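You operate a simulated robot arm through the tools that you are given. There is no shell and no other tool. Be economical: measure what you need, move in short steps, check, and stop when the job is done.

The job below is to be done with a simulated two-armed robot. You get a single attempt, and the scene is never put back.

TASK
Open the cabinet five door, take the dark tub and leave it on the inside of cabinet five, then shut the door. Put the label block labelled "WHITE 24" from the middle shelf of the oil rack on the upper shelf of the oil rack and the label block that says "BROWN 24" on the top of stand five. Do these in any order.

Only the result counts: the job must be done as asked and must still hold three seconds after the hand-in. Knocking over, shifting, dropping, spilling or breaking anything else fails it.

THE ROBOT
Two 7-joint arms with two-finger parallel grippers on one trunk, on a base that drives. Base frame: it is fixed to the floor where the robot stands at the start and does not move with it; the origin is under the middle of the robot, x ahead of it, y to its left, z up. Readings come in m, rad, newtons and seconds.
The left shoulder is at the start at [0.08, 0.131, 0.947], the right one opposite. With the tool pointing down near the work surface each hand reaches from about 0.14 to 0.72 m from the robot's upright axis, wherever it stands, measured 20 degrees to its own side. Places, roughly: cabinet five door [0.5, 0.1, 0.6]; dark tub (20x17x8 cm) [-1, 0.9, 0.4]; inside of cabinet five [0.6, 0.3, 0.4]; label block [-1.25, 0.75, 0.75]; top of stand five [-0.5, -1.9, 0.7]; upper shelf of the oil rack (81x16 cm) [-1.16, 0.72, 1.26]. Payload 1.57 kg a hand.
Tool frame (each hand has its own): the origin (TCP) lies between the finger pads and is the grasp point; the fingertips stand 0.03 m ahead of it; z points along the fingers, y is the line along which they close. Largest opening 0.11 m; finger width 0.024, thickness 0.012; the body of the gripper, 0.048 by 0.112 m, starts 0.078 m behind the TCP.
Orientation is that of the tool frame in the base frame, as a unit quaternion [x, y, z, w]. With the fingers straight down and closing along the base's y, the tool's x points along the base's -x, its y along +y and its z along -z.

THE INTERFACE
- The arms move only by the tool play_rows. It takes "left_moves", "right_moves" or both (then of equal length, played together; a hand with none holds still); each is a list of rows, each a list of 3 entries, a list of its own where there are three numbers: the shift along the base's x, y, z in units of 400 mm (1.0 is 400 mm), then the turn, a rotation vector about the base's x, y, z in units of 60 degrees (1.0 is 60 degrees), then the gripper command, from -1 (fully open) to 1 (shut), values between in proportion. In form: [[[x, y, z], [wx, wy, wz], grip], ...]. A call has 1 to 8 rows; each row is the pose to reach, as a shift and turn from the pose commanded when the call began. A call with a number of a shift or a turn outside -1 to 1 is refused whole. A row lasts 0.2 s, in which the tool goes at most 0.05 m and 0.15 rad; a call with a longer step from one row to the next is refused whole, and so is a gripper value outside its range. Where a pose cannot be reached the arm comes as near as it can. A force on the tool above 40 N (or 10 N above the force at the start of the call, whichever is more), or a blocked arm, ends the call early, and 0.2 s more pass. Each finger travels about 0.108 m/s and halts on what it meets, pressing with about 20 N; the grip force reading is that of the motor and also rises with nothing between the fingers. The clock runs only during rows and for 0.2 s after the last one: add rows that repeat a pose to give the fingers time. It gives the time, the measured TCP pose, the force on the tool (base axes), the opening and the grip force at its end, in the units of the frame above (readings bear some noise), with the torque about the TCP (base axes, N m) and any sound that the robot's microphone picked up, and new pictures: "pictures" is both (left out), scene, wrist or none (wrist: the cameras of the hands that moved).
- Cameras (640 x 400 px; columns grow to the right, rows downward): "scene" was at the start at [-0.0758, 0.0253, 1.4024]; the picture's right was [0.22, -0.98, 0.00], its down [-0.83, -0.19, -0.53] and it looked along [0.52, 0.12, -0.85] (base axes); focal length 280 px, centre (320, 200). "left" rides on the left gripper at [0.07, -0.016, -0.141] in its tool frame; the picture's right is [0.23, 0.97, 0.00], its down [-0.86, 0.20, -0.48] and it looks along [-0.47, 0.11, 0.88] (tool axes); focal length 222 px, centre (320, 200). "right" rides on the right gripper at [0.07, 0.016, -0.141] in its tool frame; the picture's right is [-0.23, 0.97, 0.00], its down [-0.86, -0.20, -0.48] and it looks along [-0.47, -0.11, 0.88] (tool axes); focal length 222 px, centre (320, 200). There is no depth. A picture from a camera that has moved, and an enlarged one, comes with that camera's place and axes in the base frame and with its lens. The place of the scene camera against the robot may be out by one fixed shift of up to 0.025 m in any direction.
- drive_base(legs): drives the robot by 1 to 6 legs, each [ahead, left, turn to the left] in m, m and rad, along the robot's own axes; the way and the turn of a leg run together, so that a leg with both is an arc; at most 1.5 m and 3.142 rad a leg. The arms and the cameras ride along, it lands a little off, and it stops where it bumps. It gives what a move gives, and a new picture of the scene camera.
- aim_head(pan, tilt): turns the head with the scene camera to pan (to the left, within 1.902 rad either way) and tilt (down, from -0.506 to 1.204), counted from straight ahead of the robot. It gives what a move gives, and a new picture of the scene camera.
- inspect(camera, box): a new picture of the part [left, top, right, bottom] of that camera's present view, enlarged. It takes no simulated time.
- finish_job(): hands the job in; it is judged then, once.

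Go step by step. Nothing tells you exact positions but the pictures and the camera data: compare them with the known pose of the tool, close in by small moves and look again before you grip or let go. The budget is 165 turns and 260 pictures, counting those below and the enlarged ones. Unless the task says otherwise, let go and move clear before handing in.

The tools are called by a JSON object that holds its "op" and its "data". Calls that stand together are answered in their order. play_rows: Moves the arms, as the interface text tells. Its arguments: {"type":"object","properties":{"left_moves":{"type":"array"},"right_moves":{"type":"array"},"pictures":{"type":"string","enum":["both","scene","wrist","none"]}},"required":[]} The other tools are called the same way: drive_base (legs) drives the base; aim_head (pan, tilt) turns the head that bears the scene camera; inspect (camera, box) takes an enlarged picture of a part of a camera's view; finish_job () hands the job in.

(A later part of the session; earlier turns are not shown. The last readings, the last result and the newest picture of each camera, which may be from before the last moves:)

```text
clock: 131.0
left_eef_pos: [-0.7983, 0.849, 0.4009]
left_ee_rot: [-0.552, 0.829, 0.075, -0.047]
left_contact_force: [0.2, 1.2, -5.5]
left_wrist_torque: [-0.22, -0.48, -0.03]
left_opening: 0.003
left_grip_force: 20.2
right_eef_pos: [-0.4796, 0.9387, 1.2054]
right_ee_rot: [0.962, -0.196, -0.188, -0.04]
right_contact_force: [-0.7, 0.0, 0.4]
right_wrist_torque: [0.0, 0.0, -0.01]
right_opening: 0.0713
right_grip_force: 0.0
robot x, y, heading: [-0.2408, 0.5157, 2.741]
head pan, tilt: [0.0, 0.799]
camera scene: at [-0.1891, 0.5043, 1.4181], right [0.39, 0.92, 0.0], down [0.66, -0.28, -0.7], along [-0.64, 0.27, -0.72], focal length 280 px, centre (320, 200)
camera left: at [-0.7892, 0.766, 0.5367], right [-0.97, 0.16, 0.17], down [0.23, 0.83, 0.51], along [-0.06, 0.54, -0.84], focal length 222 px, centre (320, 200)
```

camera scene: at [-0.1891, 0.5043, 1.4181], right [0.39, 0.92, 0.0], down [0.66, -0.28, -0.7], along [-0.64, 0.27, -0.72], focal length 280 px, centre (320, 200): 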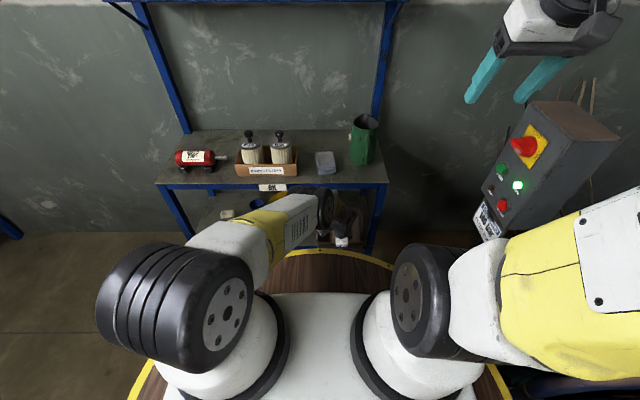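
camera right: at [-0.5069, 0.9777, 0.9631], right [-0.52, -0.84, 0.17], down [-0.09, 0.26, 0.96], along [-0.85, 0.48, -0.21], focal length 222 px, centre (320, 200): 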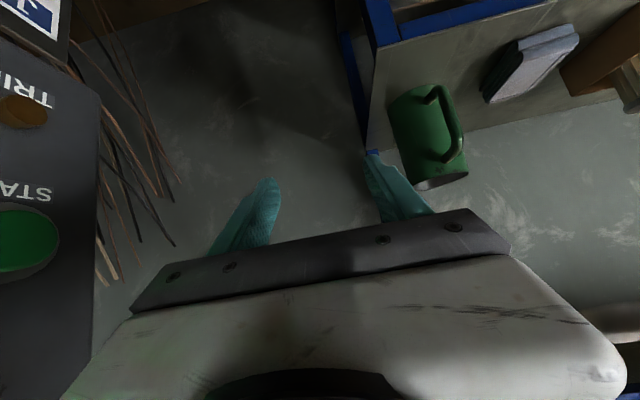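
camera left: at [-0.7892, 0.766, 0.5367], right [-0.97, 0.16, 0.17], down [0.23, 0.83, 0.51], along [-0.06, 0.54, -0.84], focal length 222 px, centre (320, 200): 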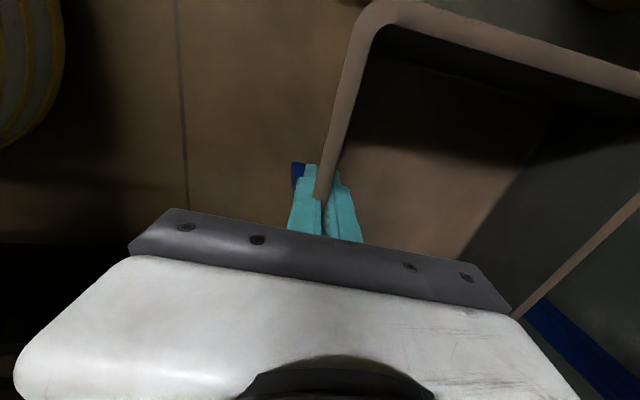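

Wall gripped (3 mm). Lift 2 cm and check.

{"op": "play_rows", "data": {"left_moves": [[[0, 0, 0.02], [0, 0, 0], 1], [[0, 0, 0.05], [0, 0, 0], 1]], "pictures": "wrist"}}

```text
clock: 131.6
left_eef_pos: [-0.7978, 0.8475, 0.4205]
left_ee_rot: [-0.551, 0.83, 0.075, -0.047]
left_contact_force: [-0.2, -0.9, -6.6]
left_wrist_torque: [-0.19, -0.48, 0.02]
left_opening: 0.0028
left_grip_force: 19.8
right_eef_pos: [-0.4791, 0.9379, 1.2057]
right_ee_rot: [0.962, -0.196, -0.187, -0.039]
right_contact_force: [-0.1, -0.8, 0.1]
right_wrist_torque: [0.02, 0.03, 0.01]
right_opening: 0.0713
right_grip_force: 0.1
robot x, y, heading: [-0.2416, 0.5112, 2.742]
head pan, tilt: [0.0, 0.799]
camera left: at [-0.79, 0.7658, 0.5574], right [-0.97, 0.16, 0.17], down [0.23, 0.83, 0.51], along [-0.06, 0.54, -0.84], focal length 222 px, centre (320, 200)
```

left: 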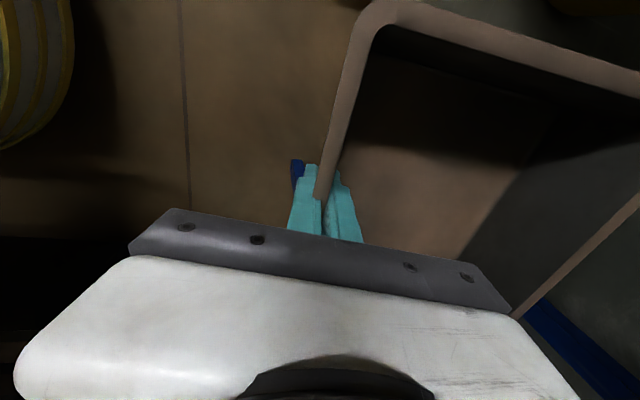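

Held firmly (6.5 N). Raise a little more, then back straight out.

{"op": "play_rows", "data": {"left_moves": [[[0, 0, 0.05], [0, 0, 0], 1], [[0, 0, 0.1], [0, 0, 0], 1]], "pictures": "none"}}

{"op": "drive_base", "data": {"legs": [[-0.32, 0, 0]]}}

```text
clock: 132.2
left_eef_pos: [-0.7985, 0.848, 0.4611]
left_ee_rot: [-0.552, 0.829, 0.075, -0.047]
left_contact_force: [-0.1, 0.0, -6.4]
left_wrist_torque: [-0.21, -0.51, 0.03]
left_opening: 0.0031
left_grip_force: 20.0
right_eef_pos: [-0.48, 0.9396, 1.2048]
right_ee_rot: [0.962, -0.195, -0.187, -0.038]
right_contact_force: [0.4, -1.2, 0.0]
right_wrist_torque: [0.02, 0.0, -0.01]
right_opening: 0.0715
right_grip_force: 0.1
robot x, y, heading: [-0.2402, 0.5217, 2.737]
head pan, tilt: [0.0, 0.799]
```

```text
clock: 133.9
left_eef_pos: [-0.6012, 0.7647, 0.4577]
left_ee_rot: [-0.551, 0.83, 0.071, -0.045]
left_contact_force: [0.0, 0.2, -5.9]
left_wrist_torque: [-0.2, -0.46, -0.02]
left_opening: 0.0029
left_grip_force: 19.9
right_eef_pos: [-0.2843, 0.8583, 1.2085]
right_ee_rot: [0.961, -0.197, -0.189, -0.04]
right_contact_force: [0.6, 0.0, -1.3]
right_wrist_torque: [-0.01, -0.01, 0.0]
right_opening: 0.0715
right_grip_force: 0.1
robot x, y, heading: [-0.0525, 0.438, 2.738]
head pan, tilt: [0.0, 0.799]
stopped in leg 1: the robot was blocked; the commanded pose is now the measured one
camera scene: at [0.004, 0.4222, 1.4181], right [0.39, 0.92, 0.0], down [0.66, -0.28, -0.7], along [-0.64, 0.27, -0.72], focal length 280 px, centre (320, 200)
```

scene: 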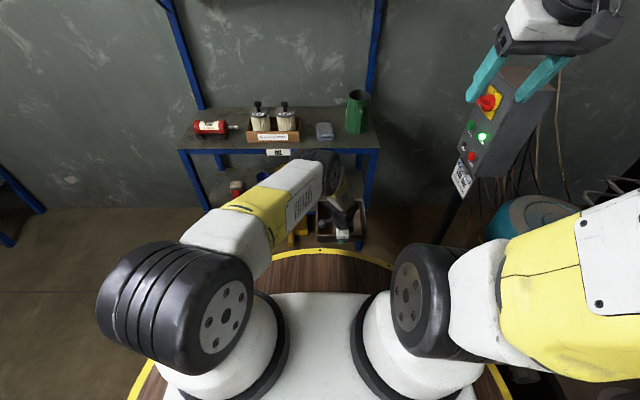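

Backed into the machine behind; tub is out of the rack though. I ease forward and strafe left into the open floor.

{"op": "drive_base", "data": {"legs": [[0.02, 0, 0], [0, 0.55, 0]]}}

{"op": "aim_head", "data": {"pan": -0.5, "tilt": 0.7}}

```text
clock: 137.5
left_eef_pos: [-0.8358, 0.2703, 0.4582]
left_ee_rot: [-0.551, 0.83, 0.072, -0.046]
left_contact_force: [-1.0, -1.0, -6.1]
left_wrist_torque: [-0.26, -0.44, -0.01]
left_opening: 0.0027
left_grip_force: 20.3
right_eef_pos: [-0.5184, 0.3615, 1.2083]
right_ee_rot: [0.961, -0.197, -0.19, -0.04]
right_contact_force: [-0.1, 0.2, 0.0]
right_wrist_torque: [0.0, 0.0, -0.02]
right_opening: 0.0715
right_grip_force: 0.1
robot x, y, heading: [-0.2838, -0.0618, 2.741]
head pan, tilt: [0.0, 0.799]
camera scene: at [-0.2299, -0.0738, 1.4181], right [0.39, 0.92, 0.0], down [0.66, -0.28, -0.7], along [-0.64, 0.27, -0.72], focal length 280 px, centre (320, 200)
```

scene: 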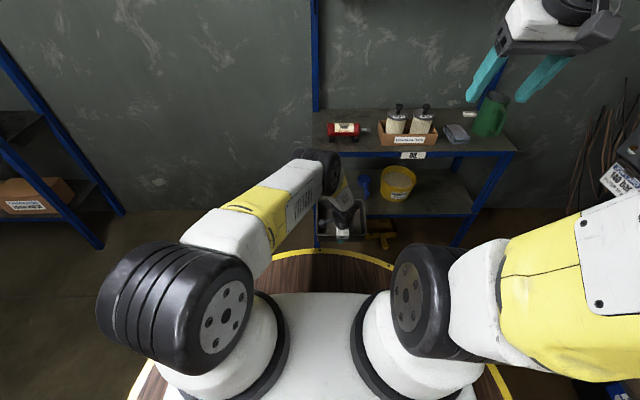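

```text
clock: 138.4
left_eef_pos: [-0.8358, 0.2703, 0.4587]
left_ee_rot: [-0.55, 0.831, 0.072, -0.047]
left_contact_force: [0.3, -0.3, -6.7]
left_wrist_torque: [-0.23, -0.49, -0.03]
left_opening: 0.0029
left_grip_force: 19.8
right_eef_pos: [-0.5172, 0.3619, 1.2068]
right_ee_rot: [0.961, -0.198, -0.19, -0.04]
right_contact_force: [-0.4, 0.4, 0.7]
right_wrist_torque: [-0.03, 0.0, -0.02]
right_opening: 0.0716
right_grip_force: 0.1
robot x, y, heading: [-0.2765, -0.0626, 2.739]
head pan, tilt: [-0.499, 0.7]
camera scene: at [-0.2083, -0.0388, 1.4263], right [0.78, 0.62, 0.0], down [0.4, -0.51, -0.76], along [-0.47, 0.6, -0.64], focal length 280 px, centre (320, 200)
```

scene: 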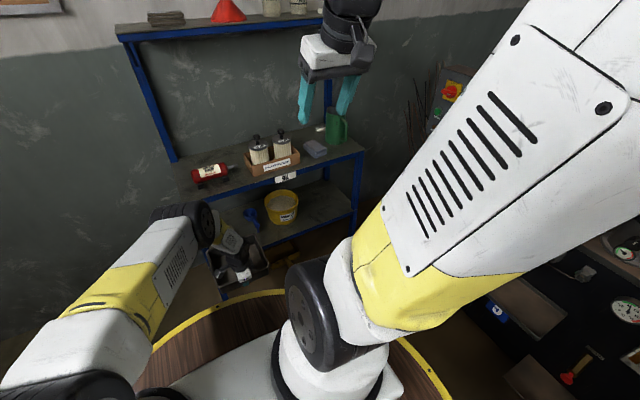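

Now raise the tub while pulling it in a bit.

{"op": "play_rows", "data": {"left_moves": [[[0.023, -0.01, 0.11], [0, 0, 0], 1], [[0.046, -0.02, 0.22], [0, 0, 0], 1], [[0.069, -0.03, 0.33], [0, 0, 0], 1], [[0.092, -0.04, 0.44], [0, 0, 0], 1], [[0.115, -0.05, 0.55], [0, 0, 0], 1], [[0.138, -0.06, 0.66], [0, 0, 0], 1], [[0.161, -0.07, 0.77], [0, 0, 0], 1], [[0.184, -0.08, 0.88], [0, 0, 0], 1]], "pictures": "scene"}}

{"op": "play_rows", "data": {"left_moves": [[[0.02, -0.05, 0.11], [0, 0, 0], 1], [[0.04, -0.1, 0.22], [0, 0, 0], 1], [[0.06, -0.15, 0.33], [0, 0, 0], 1], [[0.08, -0.2, 0.44], [0, 0, 0], 1], [[0.1, -0.25, 0.55], [0, 0, 0], 1], [[0.12, -0.3, 0.66], [0, 0, 0], 1], [[0.14, -0.35, 0.77], [0, 0, 0], 1], [[0.16, -0.4, 0.88], [0, 0, 0], 1]], "pictures": "both"}}

```text
clock: 140.2
left_eef_pos: [-0.761, 0.237, 0.8098]
left_ee_rot: [-0.55, 0.831, 0.072, -0.045]
left_contact_force: [-0.6, -0.7, -7.0]
left_wrist_torque: [-0.22, -0.5, 0.0]
left_opening: 0.0028
left_grip_force: 19.7
right_eef_pos: [-0.5168, 0.3624, 1.2083]
right_ee_rot: [0.961, -0.198, -0.189, -0.04]
right_contact_force: [0.2, -0.1, -0.9]
right_wrist_torque: [-0.04, 0.0, 0.02]
right_opening: 0.0715
right_grip_force: 0.0
robot x, y, heading: [-0.2798, -0.064, 2.738]
head pan, tilt: [-0.499, 0.7]
camera scene: at [-0.2085, -0.0385, 1.4263], right [0.79, 0.62, 0.0], down [0.4, -0.51, -0.76], along [-0.47, 0.6, -0.64], focal length 280 px, centre (320, 200)
```

scene: 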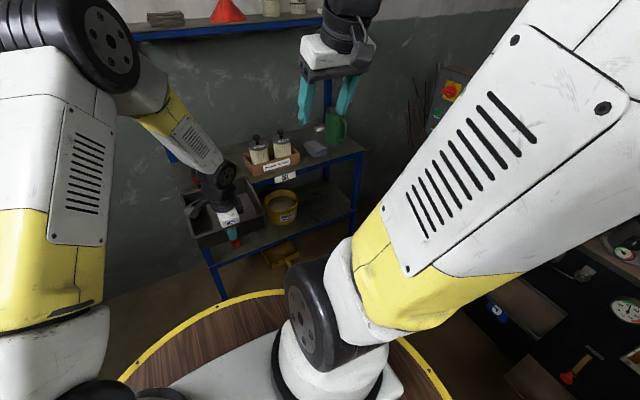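

```text
clock: 142.0
left_eef_pos: [-0.6981, 0.0768, 1.1628]
left_ee_rot: [-0.551, 0.83, 0.072, -0.045]
left_contact_force: [0.3, 0.3, -5.3]
left_wrist_torque: [-0.26, -0.49, 0.04]
left_opening: 0.0028
left_grip_force: 20.1
right_eef_pos: [-0.5173, 0.3617, 1.2073]
right_ee_rot: [0.961, -0.198, -0.189, -0.04]
right_contact_force: [-0.5, 0.2, 0.4]
right_wrist_torque: [-0.01, -0.02, 0.0]
right_opening: 0.0717
right_grip_force: 0.1
robot x, y, heading: [-0.2742, -0.0598, 2.736]
head pan, tilt: [-0.499, 0.7]
camera scene: at [-0.2084, -0.0386, 1.4263], right [0.79, 0.62, 0.0], down [0.4, -0.51, -0.76], along [-0.47, 0.6, -0.64], focal length 280 px, centre (320, 200)
camera left: at [-0.6899, -0.0046, 1.2998], right [-0.97, 0.16, 0.16], down [0.23, 0.83, 0.51], along [-0.05, 0.53, -0.85], focal length 222 px, centre (320, 200)
```

scene: 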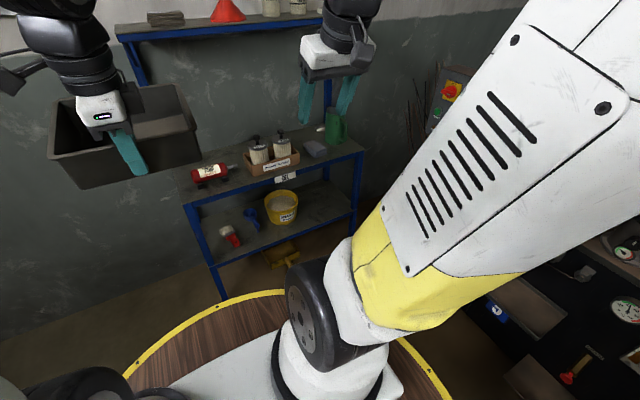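
left: 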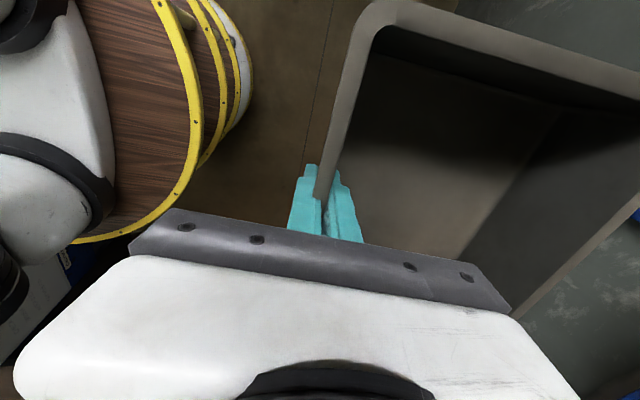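

Tub is up at 1.12 m and stable. Shift to the open spot and turn around left to face along the aisle.

{"op": "drive_base", "data": {"legs": [[0.15, 0.12, 0], [0, 0, 1.57], [0, 0, 1.575]]}}

{"op": "aim_head", "data": {"pan": 0.3, "tilt": 0.6}}

```text
clock: 151.3
left_eef_pos: [-0.0454, -0.2428, 1.1629]
left_ee_rot: [0.825, 0.559, 0.046, 0.072]
left_contact_force: [-0.1, 0.9, -6.1]
left_wrist_torque: [0.24, 0.48, -0.02]
left_opening: 0.0028
left_grip_force: 20.0
right_eef_pos: [-0.221, -0.5307, 1.208]
right_ee_rot: [0.189, 0.963, -0.038, 0.189]
right_contact_force: [0.4, 0.6, 0.3]
right_wrist_torque: [-0.03, -0.01, 0.0]
right_opening: 0.0716
right_grip_force: 0.1
robot x, y, heading: [-0.4674, -0.1119, -0.382]
head pan, tilt: [-0.499, 0.7]
camera scene: at [-0.5447, -0.1153, 1.4263], right [-0.77, -0.63, 0.0], down [-0.41, 0.5, -0.76], along [0.48, -0.59, -0.64], focal length 280 px, centre (320, 200)
```

scene: 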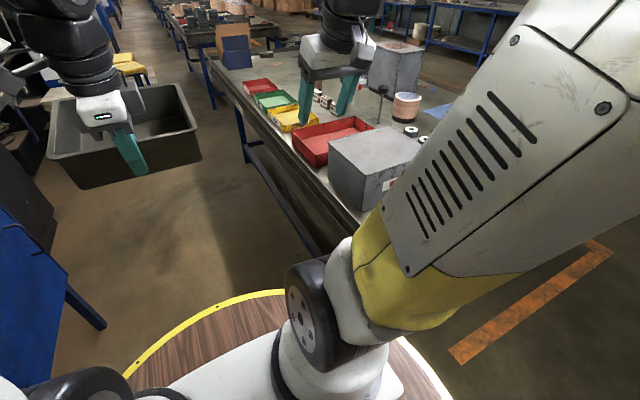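

```text
clock: 152.4
left_eef_pos: [-0.0445, -0.2428, 1.163]
left_ee_rot: [0.826, 0.558, 0.047, 0.071]
left_contact_force: [-0.2, 0.2, -6.0]
left_wrist_torque: [0.2, 0.48, 0.04]
left_opening: 0.0028
left_grip_force: 20.3
right_eef_pos: [-0.2214, -0.5304, 1.2063]
right_ee_rot: [0.189, 0.963, -0.039, 0.19]
right_contact_force: [0.4, -0.5, 0.6]
right_wrist_torque: [0.03, -0.01, -0.02]
right_opening: 0.0716
right_grip_force: 0.1
robot x, y, heading: [-0.4669, -0.1141, -0.383]
head pan, tilt: [0.3, 0.6]
camera scene: at [-0.5104, -0.0572, 1.4349], right [-0.09, -1.0, 0.0], down [-0.56, 0.05, -0.82], along [0.82, -0.07, -0.57], focal length 280 px, centre (320, 200)
```

scene: 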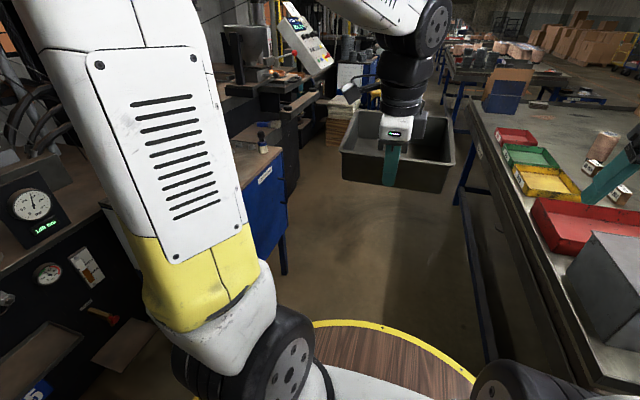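

Drive along the aisle past the cabinet door, then turn left to face it.

{"op": "drive_base", "data": {"legs": [[1.17, -0.05, -0.015], [0, 0, 1.571]]}}

{"op": "aim_head", "data": {"pan": 0.0, "tilt": 0.8}}

```text
clock: 162.2
left_eef_pos: [0.7447, -0.187, 1.1637]
left_ee_rot: [0.199, 0.976, 0.083, 0.019]
left_contact_force: [0.0, -0.4, -5.4]
left_wrist_torque: [-0.44, 0.2, 0.01]
left_opening: 0.0029
left_grip_force: 20.1
right_eef_pos: [1.0282, -0.3694, 1.2075]
right_ee_rot: [-0.537, 0.821, 0.106, 0.163]
right_contact_force: [-0.3, 1.0, 0.7]
right_wrist_torque: [0.02, -0.01, 0.0]
right_opening: 0.0715
right_grip_force: 0.1
robot x, y, heading: [0.6027, -0.6043, 1.16]
head pan, tilt: [0.3, 0.6]
camera scene: at [0.5555, -0.6358, 1.4349], right [0.99, -0.11, 0.0], down [-0.06, -0.56, -0.82], along [0.09, 0.82, -0.57], focal length 280 px, centre (320, 200)
```

scene: 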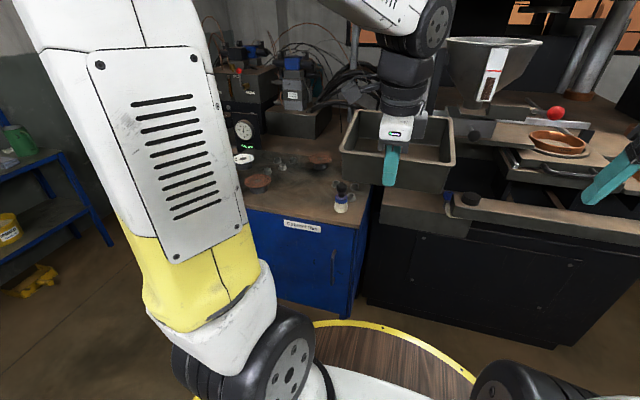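

```text
clock: 163.0
left_eef_pos: [0.7447, -0.1882, 1.1627]
left_ee_rot: [0.199, 0.976, 0.084, 0.019]
left_contact_force: [0.0, -0.8, -5.2]
left_wrist_torque: [-0.46, 0.24, 0.0]
left_opening: 0.0029
left_grip_force: 19.9
right_eef_pos: [1.0282, -0.3705, 1.2075]
right_ee_rot: [-0.538, 0.82, 0.105, 0.162]
right_contact_force: [-0.4, 0.5, -0.2]
right_wrist_torque: [-0.03, 0.02, 0.01]
right_opening: 0.0715
right_grip_force: 0.0
robot x, y, heading: [0.6037, -0.6025, 1.163]
head pan, tilt: [0.0, 0.799]
camera scene: at [0.5779, -0.6495, 1.4181], right [0.92, -0.4, 0.0], down [-0.28, -0.66, -0.7], along [0.28, 0.64, -0.72], focal length 280 px, centre (320, 200)
```

scene: 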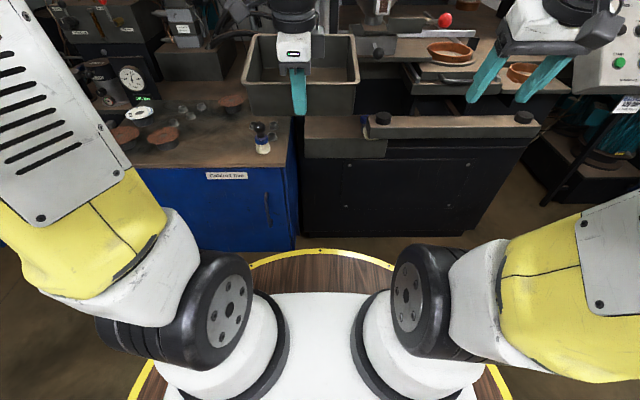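

Cabinet five is ahead-left with its handle at the right edge. Zoom in for measurement.

{"op": "inspect", "data": {"camera": "scene", "box": [140, 130, 340, 255]}}

```text
3.20 times, centred on (240, 192) of scene
camera zoom: at [0.5779, -0.6495, 1.4181], right [0.92, -0.4, 0.0], down [-0.28, -0.66, -0.7], along [0.28, 0.64, -0.72], focal length 896 px, centre (576, 224)
```

zoom: 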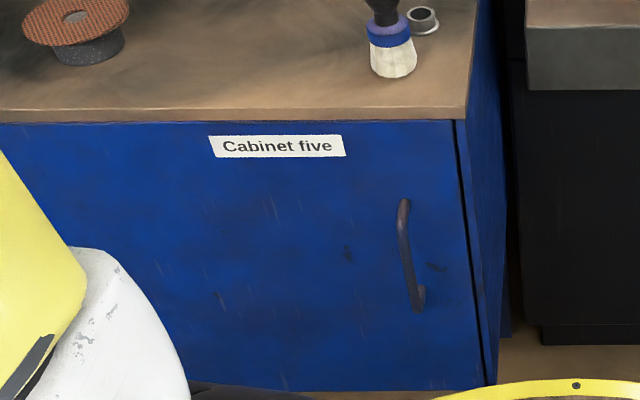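

Measured: door plane s≈0.29, handle bar z≈0.66–0.77, door z 0.37–0.85, hinge on the left. I move the tub-hand leftward to free the middle, then turn the robot left ~0.4 rad.

{"op": "play_rows", "data": {"left_moves": [[[-0.1, 0.043, 0.02], [0, 0, 0], 1], [[-0.2, 0.086, 0.04], [0, 0, 0], 1], [[-0.3, 0.13, 0.06], [0, 0, 0], 1], [[-0.4, 0.172, 0.08], [0, 0, 0], 1], [[-0.46, 0.198, 0.1], [0, 0, 0], 1]], "pictures": "none"}}

{"op": "drive_base", "data": {"legs": [[0, 0, 0.4]]}}

```text
clock: 164.2
left_eef_pos: [0.5597, -0.1095, 1.203]
left_ee_rot: [0.2, 0.976, 0.084, 0.019]
left_contact_force: [0.5, 0.0, -6.7]
left_wrist_torque: [-0.5, 0.25, -0.05]
left_opening: 0.0029
left_grip_force: 20.0
right_eef_pos: [1.0303, -0.3704, 1.2072]
right_ee_rot: [-0.538, 0.82, 0.106, 0.162]
right_contact_force: [0.0, 0.2, 0.7]
right_wrist_torque: [0.01, 0.01, 0.01]
right_opening: 0.0715
right_grip_force: 0.0
robot x, y, heading: [0.6053, -0.605, 1.163]
head pan, tilt: [0.0, 0.799]
```

```text
clock: 165.8
left_eef_pos: [0.368, -0.1677, 1.2022]
left_ee_rot: [-0.001, 0.996, 0.085, 0.003]
left_contact_force: [0.4, -0.2, -4.6]
left_wrist_torque: [-0.52, 0.01, 0.0]
left_opening: 0.0029
left_grip_force: 19.9
right_eef_pos: [0.9019, -0.221, 1.2075]
right_ee_rot: [-0.692, 0.696, 0.136, 0.138]
right_contact_force: [0.2, 0.4, -0.3]
right_wrist_torque: [-0.02, 0.02, -0.01]
right_opening: 0.0713
right_grip_force: 0.1
robot x, y, heading: [0.6066, -0.6048, 1.567]
head pan, tilt: [0.0, 0.799]
camera scene: at [0.601, -0.6544, 1.4181], right [1.0, 0.0, 0.0], down [0.0, -0.72, -0.7], along [0.0, 0.7, -0.72], focal length 280 px, centre (320, 200)
```

scene: 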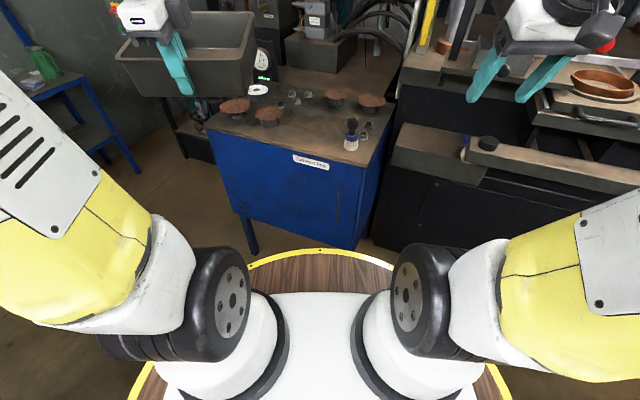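

Perfect — the robot now faces exactly base +y. Bring the right hand down toward the handle, yawing −23°.

{"op": "play_rows", "data": {"right_moves": [[[-0.06, 0.01, -0.08], [0, 0, -0.128], -0.5], [[-0.12, 0.02, -0.17], [0, 0, -0.256], -0.5], [[-0.18, 0.03, -0.25], [0, 0, -0.383], -0.5], [[-0.24, 0.04, -0.34], [0, 0, -0.383], -0.5], [[-0.3, 0.05, -0.42], [0, 0, -0.383], -0.5], [[-0.36, 0.06, -0.5], [0, 0, -0.383], -0.5]], "pictures": "scene"}}

{"op": "play_rows", "data": {"right_moves": [[[-0.06, 0.03, -0.08], [0.13, -0.055, 0], -0.5], [[-0.12, 0.07, -0.17], [0.26, -0.11, 0], -0.5], [[-0.18, 0.1, -0.26], [0.39, -0.165, 0], -0.5], [[-0.24, 0.13, -0.35], [0.506, -0.215, 0], -0.5], [[-0.28, 0.17, -0.43], [0.506, -0.215, 0], -0.5], [[-0.32, 0.2, -0.5], [0.506, -0.215, 0], -0.5]]}}

```text
clock: 167.2
left_eef_pos: [0.3684, -0.1665, 1.2019]
left_ee_rot: [0.0, 0.996, 0.085, 0.002]
left_contact_force: [0.0, -0.8, -5.4]
left_wrist_torque: [-0.5, 0.02, -0.03]
left_opening: 0.0029
left_grip_force: 19.9
right_eef_pos: [0.7581, -0.1927, 1.011]
right_ee_rot: [-0.54, 0.82, 0.105, 0.161]
right_contact_force: [0.1, -0.6, -0.1]
right_wrist_torque: [0.02, -0.01, 0.0]
right_opening: 0.0826
right_grip_force: 0.1
right hand out of reach, approached as far as the arm can: row 6
robot x, y, heading: [0.6106, -0.6046, 1.565]
head pan, tilt: [0.0, 0.799]
camera scene: at [0.601, -0.6548, 1.418], right [1.0, 0.0, 0.0], down [0.0, -0.72, -0.7], along [0.0, 0.7, -0.72], focal length 280 px, centre (320, 200)
```

scene: 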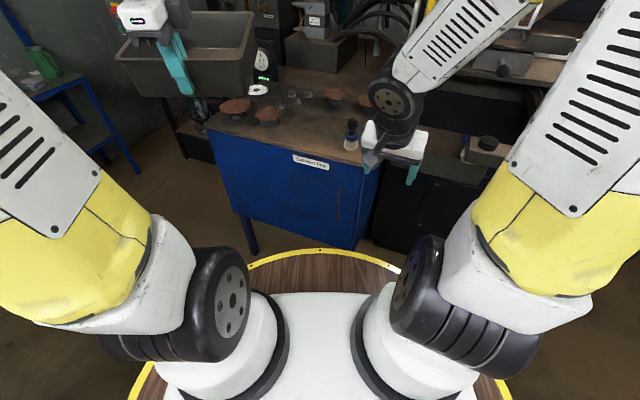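

```text
clock: 168.6
left_eef_pos: [0.368, -0.1658, 1.2028]
left_ee_rot: [-0.001, 0.996, 0.086, 0.002]
left_contact_force: [-0.4, -0.6, -5.3]
left_wrist_torque: [-0.48, 0.05, 0.03]
left_opening: 0.0029
left_grip_force: 19.7
right_eef_pos: [0.6275, -0.1121, 0.8111]
right_ee_rot: [-0.486, 0.741, 0.256, 0.387]
right_contact_force: [0.2, 0.5, 0.7]
right_wrist_torque: [-0.02, 0.01, 0.01]
right_opening: 0.0824
right_grip_force: 0.1
right hand out of reach, approached as far as the arm can: row 1, 2, 3, 4
robot x, y, heading: [0.6036, -0.6063, 1.567]
head pan, tilt: [0.0, 0.799]
camera scene: at [0.6011, -0.6545, 1.4181], right [1.0, 0.0, 0.0], down [0.0, -0.72, -0.7], along [0.0, 0.7, -0.72], focal length 280 px, centre (320, 200)
camera right: at [0.5527, -0.249, 0.8343], right [-0.84, 0.5, 0.19], down [0.22, 0.01, 0.97], along [0.49, 0.86, -0.12], focal length 222 px, centre (320, 200)
```

scene: 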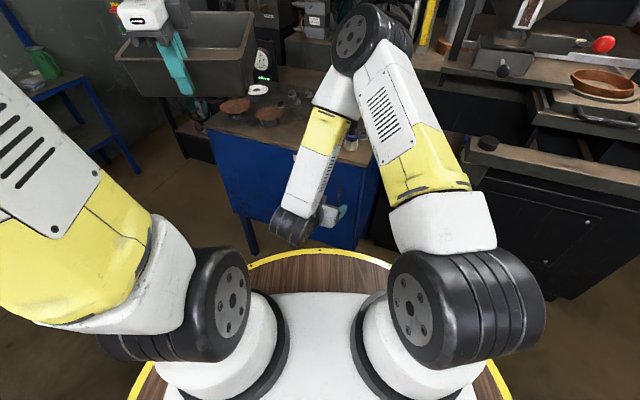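
right: 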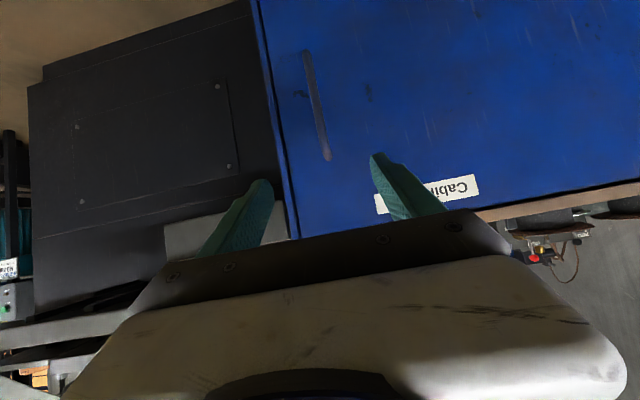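

Bar triangulated at (0.671, 0.000), z 0.61–0.75. Move to a pre-grasp point.

{"op": "play_rows", "data": {"right_moves": [[[0.015, 0.05, -0.085], [0, 0, 0], -0.5], [[0.031, 0.1, -0.168], [0, 0, 0], -0.5], [[0.05, 0.15, -0.2], [0, 0, 0], -0.5]], "pictures": "wrist"}}

```text
clock: 169.4
left_eef_pos: [0.3687, -0.1664, 1.2026]
left_ee_rot: [0.001, 0.996, 0.084, 0.002]
left_contact_force: [-0.4, -1.3, -6.6]
left_wrist_torque: [-0.52, -0.01, -0.04]
left_opening: 0.0031
left_grip_force: 19.8
right_eef_pos: [0.6478, -0.0519, 0.7318]
right_ee_rot: [-0.487, 0.74, 0.256, 0.386]
right_contact_force: [0.4, 0.4, 0.6]
right_wrist_torque: [0.02, 0.01, 0.01]
right_opening: 0.0826
right_grip_force: 0.2
robot x, y, heading: [0.6022, -0.6053, 1.567]
head pan, tilt: [0.0, 0.799]
camera right: at [0.5727, -0.189, 0.754], right [-0.84, 0.5, 0.19], down [0.22, 0.01, 0.97], along [0.49, 0.86, -0.12], focal length 222 px, centre (320, 200)
```

right: 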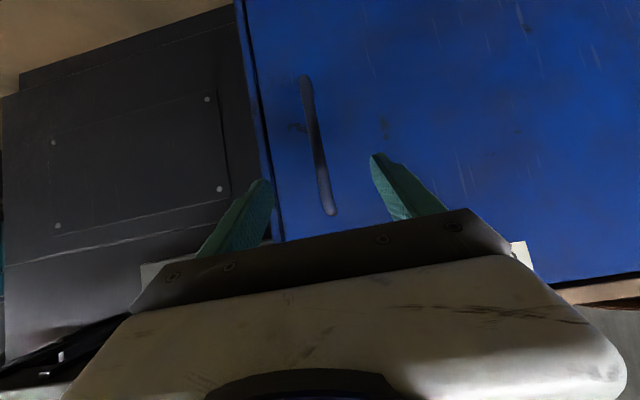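

Handle is centred between the fingers. Advance and close.

{"op": "play_rows", "data": {"right_moves": [[[0.026, 0.06, -0.05], [0, 0, 0], -0.5], [[0.053, 0.12, -0.097], [0, 0, 0], -0.5]], "pictures": "wrist"}}

```text
clock: 170.0
left_eef_pos: [0.3676, -0.1654, 1.2029]
left_ee_rot: [0.0, 0.996, 0.085, 0.002]
left_contact_force: [0.9, 0.4, -6.1]
left_wrist_torque: [-0.49, 0.02, 0.01]
left_opening: 0.0027
left_grip_force: 20.3
right_eef_pos: [0.6694, -0.0046, 0.6918]
right_ee_rot: [-0.486, 0.74, 0.256, 0.387]
right_contact_force: [0.4, -0.4, -0.2]
right_wrist_torque: [-0.03, 0.01, 0.02]
right_opening: 0.0825
right_grip_force: 0.1
robot x, y, heading: [0.6005, -0.6034, 1.563]
head pan, tilt: [0.0, 0.799]
camera right: at [0.5942, -0.1409, 0.7152], right [-0.84, 0.5, 0.19], down [0.22, 0.01, 0.98], along [0.49, 0.86, -0.12], focal length 222 px, centre (320, 200)
```

right: 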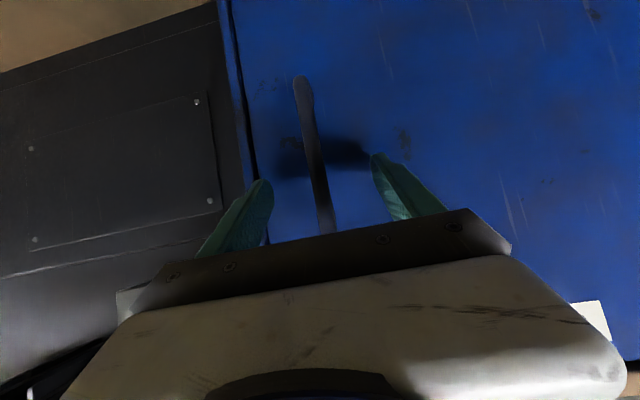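

{"op": "play_rows", "data": {"right_moves": [[[0, 0, 0], [0, 0, 0], 0.1], [[0, 0, 0], [0, 0, 0], 0.6], [[0, 0, 0], [0, 0, 0], 1], [[0, 0, 0], [0, 0, 0], 1]], "pictures": "wrist"}}

```text
clock: 171.0
left_eef_pos: [0.3682, -0.1664, 1.203]
left_ee_rot: [0.0, 0.996, 0.084, 0.002]
left_contact_force: [0.8, 0.9, -5.7]
left_wrist_torque: [-0.53, 0.05, -0.03]
left_opening: 0.0027
left_grip_force: 20.2
right_eef_pos: [0.6683, -0.0043, 0.6931]
right_ee_rot: [-0.486, 0.74, 0.256, 0.387]
right_contact_force: [-6.7, 5.7, -2.7]
right_wrist_torque: [-0.31, -0.28, 0.03]
right_opening: 0.0118
right_grip_force: 29.4
robot x, y, heading: [0.6067, -0.608, 1.566]
head pan, tilt: [0.0, 0.799]
camera right: at [0.5933, -0.1409, 0.7153], right [-0.84, 0.5, 0.19], down [0.22, 0.01, 0.97], along [0.49, 0.86, -0.12], focal length 222 px, centre (320, 200)
```

right: 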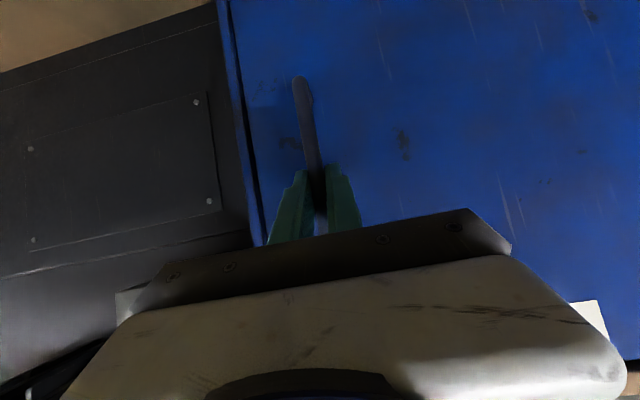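

Handle gripped. Pull the door along its arc, first 10°.

{"op": "play_rows", "data": {"right_moves": [[[-0.013, -0.025, 0], [0, 0, 0], 1], [[-0.027, -0.05, 0], [0, 0, 0], 1], [[-0.042, -0.075, 0], [0, 0, 0], 1], [[-0.057, -0.1, 0], [0, 0, 0], 1], [[-0.078, -0.131, 0], [0, 0, 0], 1], [[-0.1, -0.1625, 0], [0, 0, 0], 1]]}}

```text
clock: 172.4
left_eef_pos: [0.3675, -0.1655, 1.2017]
left_ee_rot: [0.0, 0.996, 0.084, 0.003]
left_contact_force: [-0.9, -0.3, -6.2]
left_wrist_torque: [-0.52, 0.04, 0.02]
left_opening: 0.0029
left_grip_force: 20.0
right_eef_pos: [0.63, -0.0694, 0.693]
right_ee_rot: [-0.486, 0.741, 0.255, 0.387]
right_contact_force: [-0.3, 0.5, -0.1]
right_wrist_torque: [-0.03, -0.02, 0.02]
right_opening: 0.0
right_grip_force: 21.6
robot x, y, heading: [0.6037, -0.6054, 1.566]
head pan, tilt: [0.0, 0.799]
camera scene: at [0.601, -0.6544, 1.4181], right [1.0, 0.0, 0.0], down [0.0, -0.72, -0.7], along [0.0, 0.7, -0.72], focal length 280 px, centre (320, 200)
camera right: at [0.5543, -0.2068, 0.7156], right [-0.84, 0.5, 0.19], down [0.22, 0.01, 0.97], along [0.49, 0.86, -0.12], focal length 222 px, centre (320, 200)
```

scene: 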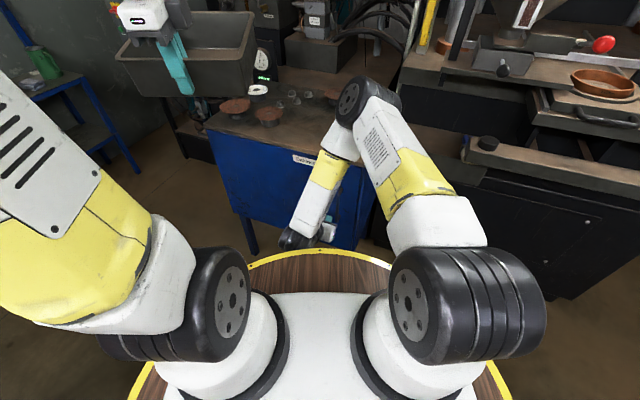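
right: 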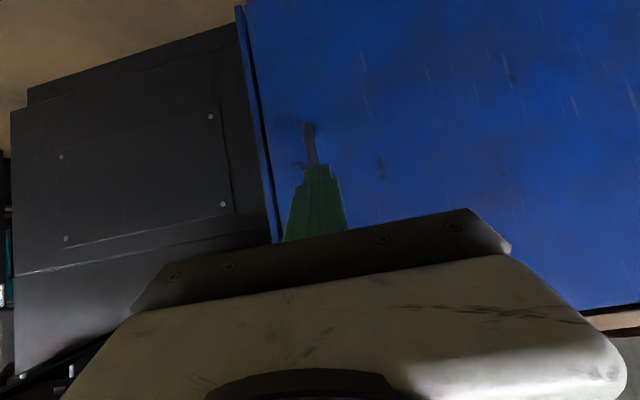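

The fingers slipped off the bar. Reopen, go back a bit deeper, and regrip.

{"op": "play_rows", "data": {"right_moves": [[[-0.02, -0.04, 0.02], [0, 0, 0], 0.3], [[-0.02, -0.04, 0.02], [0, 0, 0], -0.4], [[-0.02, -0.04, 0.02], [0, 0, 0], -0.4], [[0.03, 0.04, 0.0], [0, 0, 0], -0.4], [[0.07, 0.12, -0.02], [0, 0, 0], -0.4], [[0.105, 0.18, -0.02], [0, 0, 0], -0.4]], "pictures": "wrist"}}

```text
clock: 173.8
left_eef_pos: [0.3686, -0.1664, 1.2029]
left_ee_rot: [0.0, 0.996, 0.085, 0.003]
left_contact_force: [-0.1, -1.2, -6.6]
left_wrist_torque: [-0.49, -0.02, -0.02]
left_opening: 0.0028
left_grip_force: 20.0
right_eef_pos: [0.6719, 0.0039, 0.6847]
right_ee_rot: [-0.486, 0.74, 0.256, 0.388]
right_contact_force: [-0.1, 0.0, -0.1]
right_wrist_torque: [0.04, -0.04, -0.01]
right_opening: 0.0763
right_grip_force: 0.1
robot x, y, heading: [0.607, -0.6053, 1.567]
head pan, tilt: [0.0, 0.799]
camera right: at [0.5967, -0.1339, 0.7074], right [-0.84, 0.5, 0.19], down [0.22, 0.01, 0.97], along [0.49, 0.86, -0.12], focal length 222 px, centre (320, 200)
```

right: 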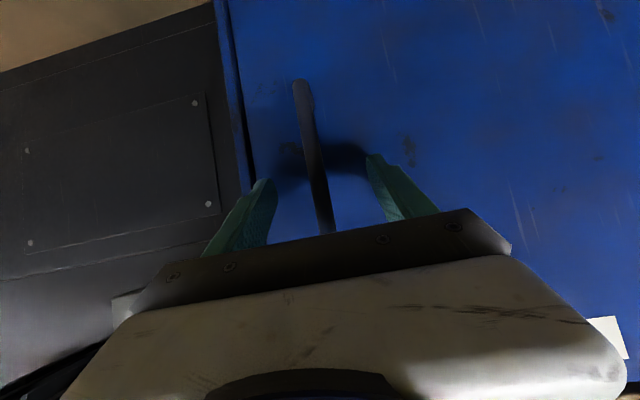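

{"op": "play_rows", "data": {"right_moves": [[[0.006, 0.014, 0], [0, 0, 0], -0.4], [[0.012, 0.028, 0], [0, 0, 0], -0.4], [[0.018, 0.042, 0], [0, 0, 0], -0.4]], "pictures": "wrist"}}

```text
clock: 174.2
left_eef_pos: [0.3673, -0.1661, 1.2012]
left_ee_rot: [0.0, 0.996, 0.084, 0.002]
left_contact_force: [-0.5, 0.5, -5.6]
left_wrist_torque: [-0.52, 0.0, -0.03]
left_opening: 0.0032
left_grip_force: 19.5
right_eef_pos: [0.6689, 0.0056, 0.6815]
right_ee_rot: [-0.491, 0.74, 0.255, 0.382]
right_contact_force: [0.2, -2.1, -0.9]
right_wrist_torque: [-0.06, 0.01, 0.12]
right_opening: 0.0768
right_grip_force: 0.1
robot x, y, heading: [0.6042, -0.6043, 1.568]
head pan, tilt: [0.0, 0.799]
stopped in row 2 (right hand): the force on the tool passed its limit at 46 N (the readings are from after the stop); the commanded pose is now the measured one
camera right: at [0.5956, -0.1328, 0.707], right [-0.85, 0.5, 0.19], down [0.23, 0.02, 0.97], along [0.48, 0.87, -0.13], focal length 222 px, centre (320, 200)
```

right: 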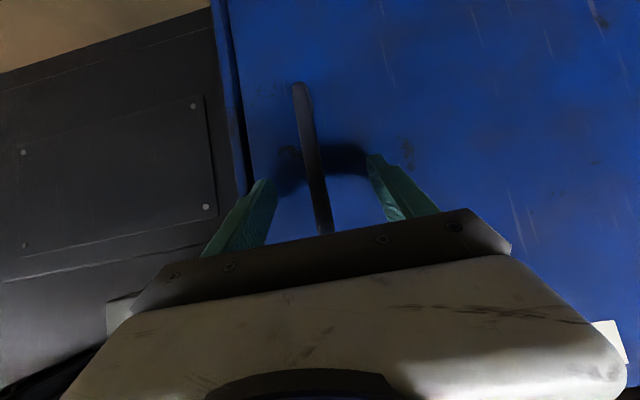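

Fingertips touch the door, so bar is deep in the grip. Close and pull slowly 2 cm.

{"op": "play_rows", "data": {"right_moves": [[[0, 0, 0], [0, 0, 0], 0.2], [[0, 0, 0], [0, 0, 0], 0.7], [[0, 0, 0], [0, 0, 0], 1], [[0, 0, 0], [0, 0, 0], 1], [[-0.006, -0.012, 0], [0, 0, 0], 1]], "pictures": "wrist"}}

```text
clock: 175.4
left_eef_pos: [0.3691, -0.1655, 1.2025]
left_ee_rot: [0.0, 0.996, 0.085, 0.002]
left_contact_force: [0.1, 1.4, -6.6]
left_wrist_torque: [-0.52, 0.02, 0.01]
left_opening: 0.003
left_grip_force: 20.3
right_eef_pos: [0.6706, 0.0037, 0.6837]
right_ee_rot: [-0.489, 0.74, 0.255, 0.385]
right_contact_force: [9.9, 20.0, -12.3]
right_wrist_torque: [-0.03, -0.22, 0.04]
right_opening: 0.0116
right_grip_force: 29.1
robot x, y, heading: [0.6041, -0.6065, 1.565]
head pan, tilt: [0.0, 0.799]
camera right: at [0.5958, -0.1341, 0.7068], right [-0.84, 0.5, 0.19], down [0.22, 0.01, 0.97], along [0.49, 0.87, -0.12], focal length 222 px, centre (320, 200)
```

right: 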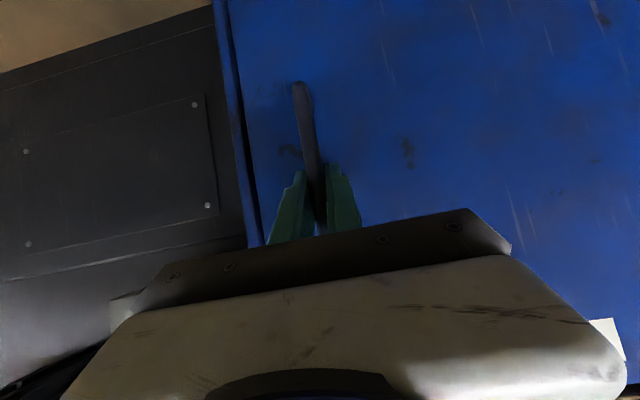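

{"op": "play_rows", "data": {"right_moves": [[[-0.006, -0.013, 0], [0, 0, 0], 1], [[-0.013, -0.026, 0], [0, 0, 0], 1], [[-0.019, -0.039, 0], [0, 0, 0], 1]], "pictures": "wrist"}}

```text
clock: 176.2
left_eef_pos: [0.369, -0.1667, 1.2028]
left_ee_rot: [0.0, 0.996, 0.084, 0.002]
left_contact_force: [0.4, 0.4, -5.3]
left_wrist_torque: [-0.53, 0.03, 0.0]
left_opening: 0.0031
left_grip_force: 20.2
right_eef_pos: [0.6601, -0.0133, 0.6831]
right_ee_rot: [-0.491, 0.74, 0.255, 0.383]
right_contact_force: [9.8, 23.7, 4.6]
right_wrist_torque: [0.01, -0.93, 0.01]
right_opening: 0.012
right_grip_force: 29.3
robot x, y, heading: [0.6081, -0.6053, 1.57]
head pan, tilt: [0.0, 0.799]
camera right: at [0.5859, -0.1517, 0.7074], right [-0.85, 0.5, 0.19], down [0.23, 0.02, 0.97], along [0.48, 0.87, -0.13], focal length 222 px, centre (320, 200)
```

right: 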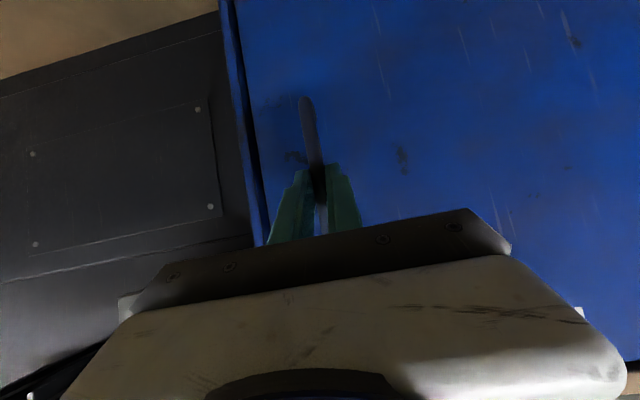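

{"op": "inspect", "data": {"camera": "right", "box": [180, 20, 440, 240]}}

{"op": "inspect", "data": {"camera": "scene", "box": [200, 110, 400, 255]}}

```text
1.82 times, centred on (310, 130) of right
camera zoom: at [0.5859, -0.1517, 0.7074], right [-0.85, 0.5, 0.19], down [0.23, 0.02, 0.97], along [0.48, 0.87, -0.13], focal length 404 px, centre (338, 327)
```

zoom: 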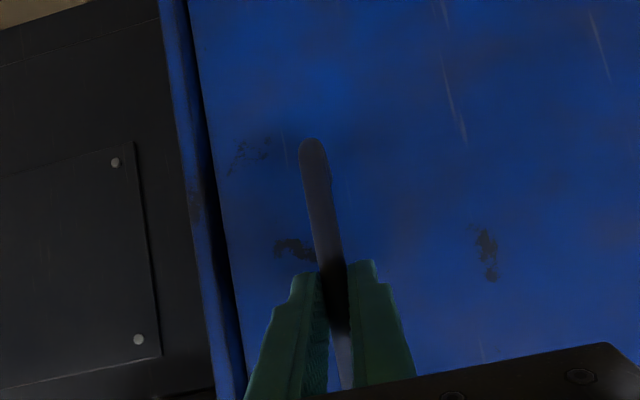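

```text
2.76 times, centred on (300, 182) of scene
camera zoom: at [0.6011, -0.6541, 1.4181], right [1.0, 0.0, 0.0], down [0.0, -0.72, -0.7], along [0.0, 0.7, -0.72], focal length 773 px, centre (375, 248)
```

zoom: 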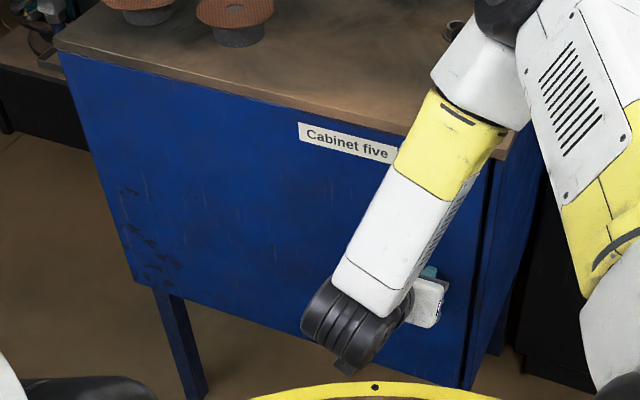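

The bar slips at ~25 N, so the door needs a hooked pull. I'll release, back off, and re-orient the hand to reach behind the bar from the right with an open finger.

{"op": "play_rows", "data": {"right_moves": [[[0, 0, 0], [0, 0, 0], 0.3], [[0, 0, 0], [0, 0, 0], -0.4], [[-0.03, -0.08, 0.05], [0, 0, 0], -1], [[-0.06, -0.16, 0.1], [0, 0, 0], -1], [[-0.02, -0.22, 0.15], [0, 0, 0.1], -1], [[0.05, -0.28, 0.2], [0, 0, 0.24], -1], [[0.13, -0.32, 0.22], [0, 0, 0.38], -1], [[0.21, -0.36, 0.22], [0, 0, 0.52], -1]], "pictures": "none"}}

```text
clock: 178.2
left_eef_pos: [0.3707, -0.1635, 1.2007]
left_ee_rot: [0.001, 0.997, 0.083, 0.001]
left_contact_force: [1.8, 1.8, -7.3]
left_wrist_torque: [-0.7, 0.13, -0.04]
left_opening: 0.0028
left_grip_force: 20.6
right_eef_pos: [0.6607, -0.0663, 0.7759]
right_ee_rot: [0.616, -0.584, -0.368, -0.379]
right_contact_force: [0.0, -0.7, -0.1]
right_wrist_torque: [0.03, -0.01, -0.07]
right_opening: 0.11
right_grip_force: 0.0
right hand out of reach, approached as far as the arm can: row 7, 8
robot x, y, heading: [0.6048, -0.6066, 1.561]
head pan, tilt: [0.0, 0.799]
stopped in row 8 (right hand): the arm was blocked; the commanded pose is now the measured one
```

The arm was blocked; look at the scene.

{"op": "play_rows", "data": {"right_moves": [[[0, 0, 0], [0, 0, 0], -1]]}}

```text
clock: 178.7
left_eef_pos: [0.3703, -0.1638, 1.2023]
left_ee_rot: [0.0, 0.997, 0.082, 0.001]
left_contact_force: [-0.1, 0.2, -5.8]
left_wrist_torque: [-0.54, 0.03, -0.03]
left_opening: 0.0028
left_grip_force: 20.4
right_eef_pos: [0.6609, -0.0641, 0.7752]
right_ee_rot: [0.617, -0.584, -0.367, -0.379]
right_contact_force: [-0.2, -0.1, 0.1]
right_wrist_torque: [0.01, 0.0, 0.0]
right_opening: 0.1098
right_grip_force: 0.0
robot x, y, heading: [0.6041, -0.6056, 1.565]
head pan, tilt: [0.0, 0.799]
camera scene: at [0.6035, -0.651, 1.4182], right [1.0, 0.0, 0.0], down [0.0, -0.72, -0.69], along [0.0, 0.69, -0.72], focal length 280 px, centre (320, 200)
camera right: at [0.6514, -0.2235, 0.7757], right [-0.98, 0.07, 0.17], down [0.16, -0.05, 0.99], along [0.08, 1.0, 0.03], focal length 222 px, centre (320, 200)
```

scene: 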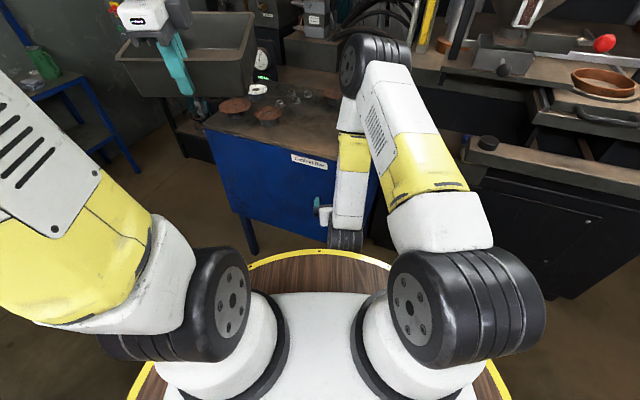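
right: 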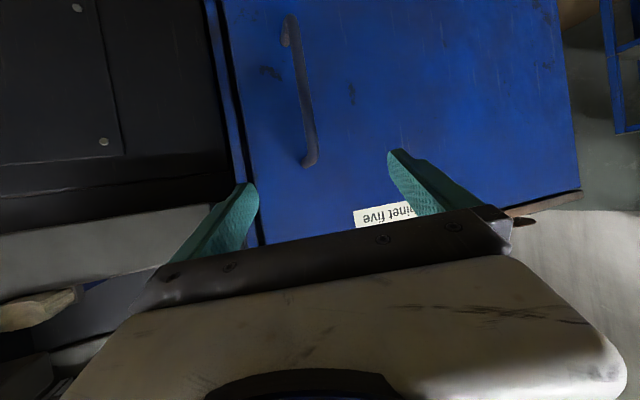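

The wrist was against my own base. I'll lift and move right while yawing, away from the base.

{"op": "play_rows", "data": {"right_moves": [[[0.02, 0.0, 0.12], [0, 0, 0], -1], [[0.07, 0.0, 0.22], [0, 0, 0.1], -1], [[0.13, 0.0, 0.32], [0, 0, 0.23], -1], [[0.2, 0.0, 0.4], [0, 0, 0.36], -1], [[0.28, 0.0, 0.46], [0, 0, 0.48], -1], [[0.36, 0.0, 0.5], [0, 0, 0.6], -1]], "pictures": "none"}}

{"op": "play_rows", "data": {"right_moves": [[[0.05, 0.0, 0], [0, 0, 0.13], -1], [[0.1, 0.0, 0], [0, 0, 0.26], -1], [[0.13, 0.0, 0.0], [0, 0, 0.39], -1], [[0.15, 0.0, 0.0], [0, 0, 0.51], -1]], "pictures": "both"}}

```text
clock: 180.1
left_eef_pos: [0.369, -0.1664, 1.2015]
left_ee_rot: [0.002, 0.996, 0.085, 0.003]
left_contact_force: [0.3, 0.6, -6.1]
left_wrist_torque: [-0.53, 0.0, -0.02]
left_opening: 0.0032
left_grip_force: 19.8
right_eef_pos: [0.6223, -0.0695, 0.8701]
right_ee_rot: [0.653, -0.549, -0.384, -0.354]
right_contact_force: [0.2, 0.0, 0.3]
right_wrist_torque: [0.04, 0.01, -0.04]
right_opening: 0.1102
right_grip_force: 0.1
right hand out of reach, approached as far as the arm can: row 2, 3, 4, 5, 6
robot x, y, heading: [0.6033, -0.6054, 1.561]
head pan, tilt: [0.0, 0.799]
```

```text
clock: 181.1
left_eef_pos: [0.3687, -0.1661, 1.1998]
left_ee_rot: [0.001, 0.996, 0.085, 0.002]
left_contact_force: [1.0, -0.1, -5.8]
left_wrist_torque: [-0.54, 0.01, -0.03]
left_opening: 0.0029
left_grip_force: 19.6
right_eef_pos: [0.474, -0.1501, 0.8643]
right_ee_rot: [0.756, -0.399, -0.429, -0.294]
right_contact_force: [0.2, -0.2, -0.2]
right_wrist_torque: [-0.02, 0.01, 0.01]
right_opening: 0.1101
right_grip_force: 0.1
right hand out of reach, approached as far as the arm can: row 1, 2, 3, 4
robot x, y, heading: [0.6076, -0.6083, 1.57]
head pan, tilt: [0.0, 0.799]
camera scene: at [0.6015, -0.6545, 1.4181], right [1.0, -0.01, 0.0], down [0.0, -0.72, -0.7], along [0.0, 0.7, -0.72], focal length 280 px, centre (320, 200)
camera right: at [0.5411, -0.2941, 0.8654], right [-0.9, -0.42, 0.1], down [0.1, 0.03, 0.99], along [-0.42, 0.91, 0.02], focal length 222 px, centre (320, 200)
```

scene: 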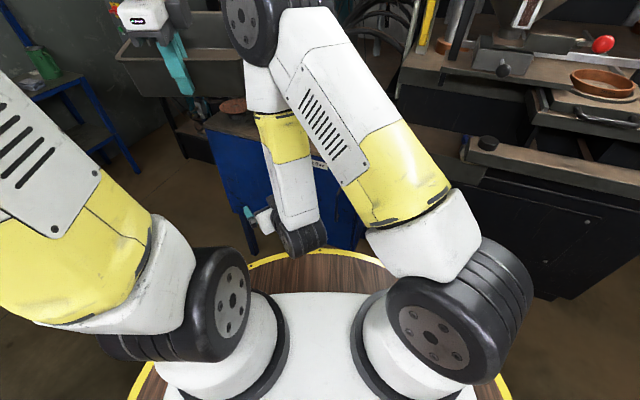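
right: 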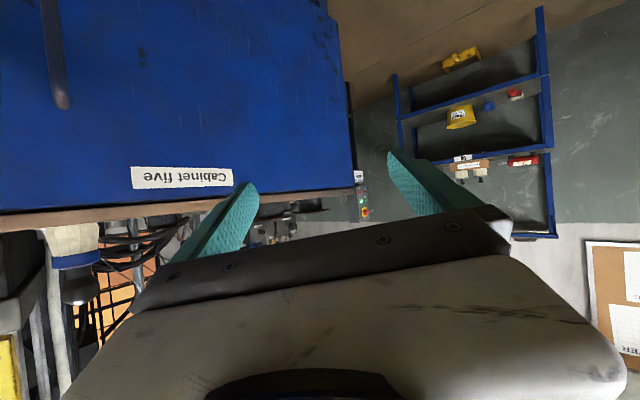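

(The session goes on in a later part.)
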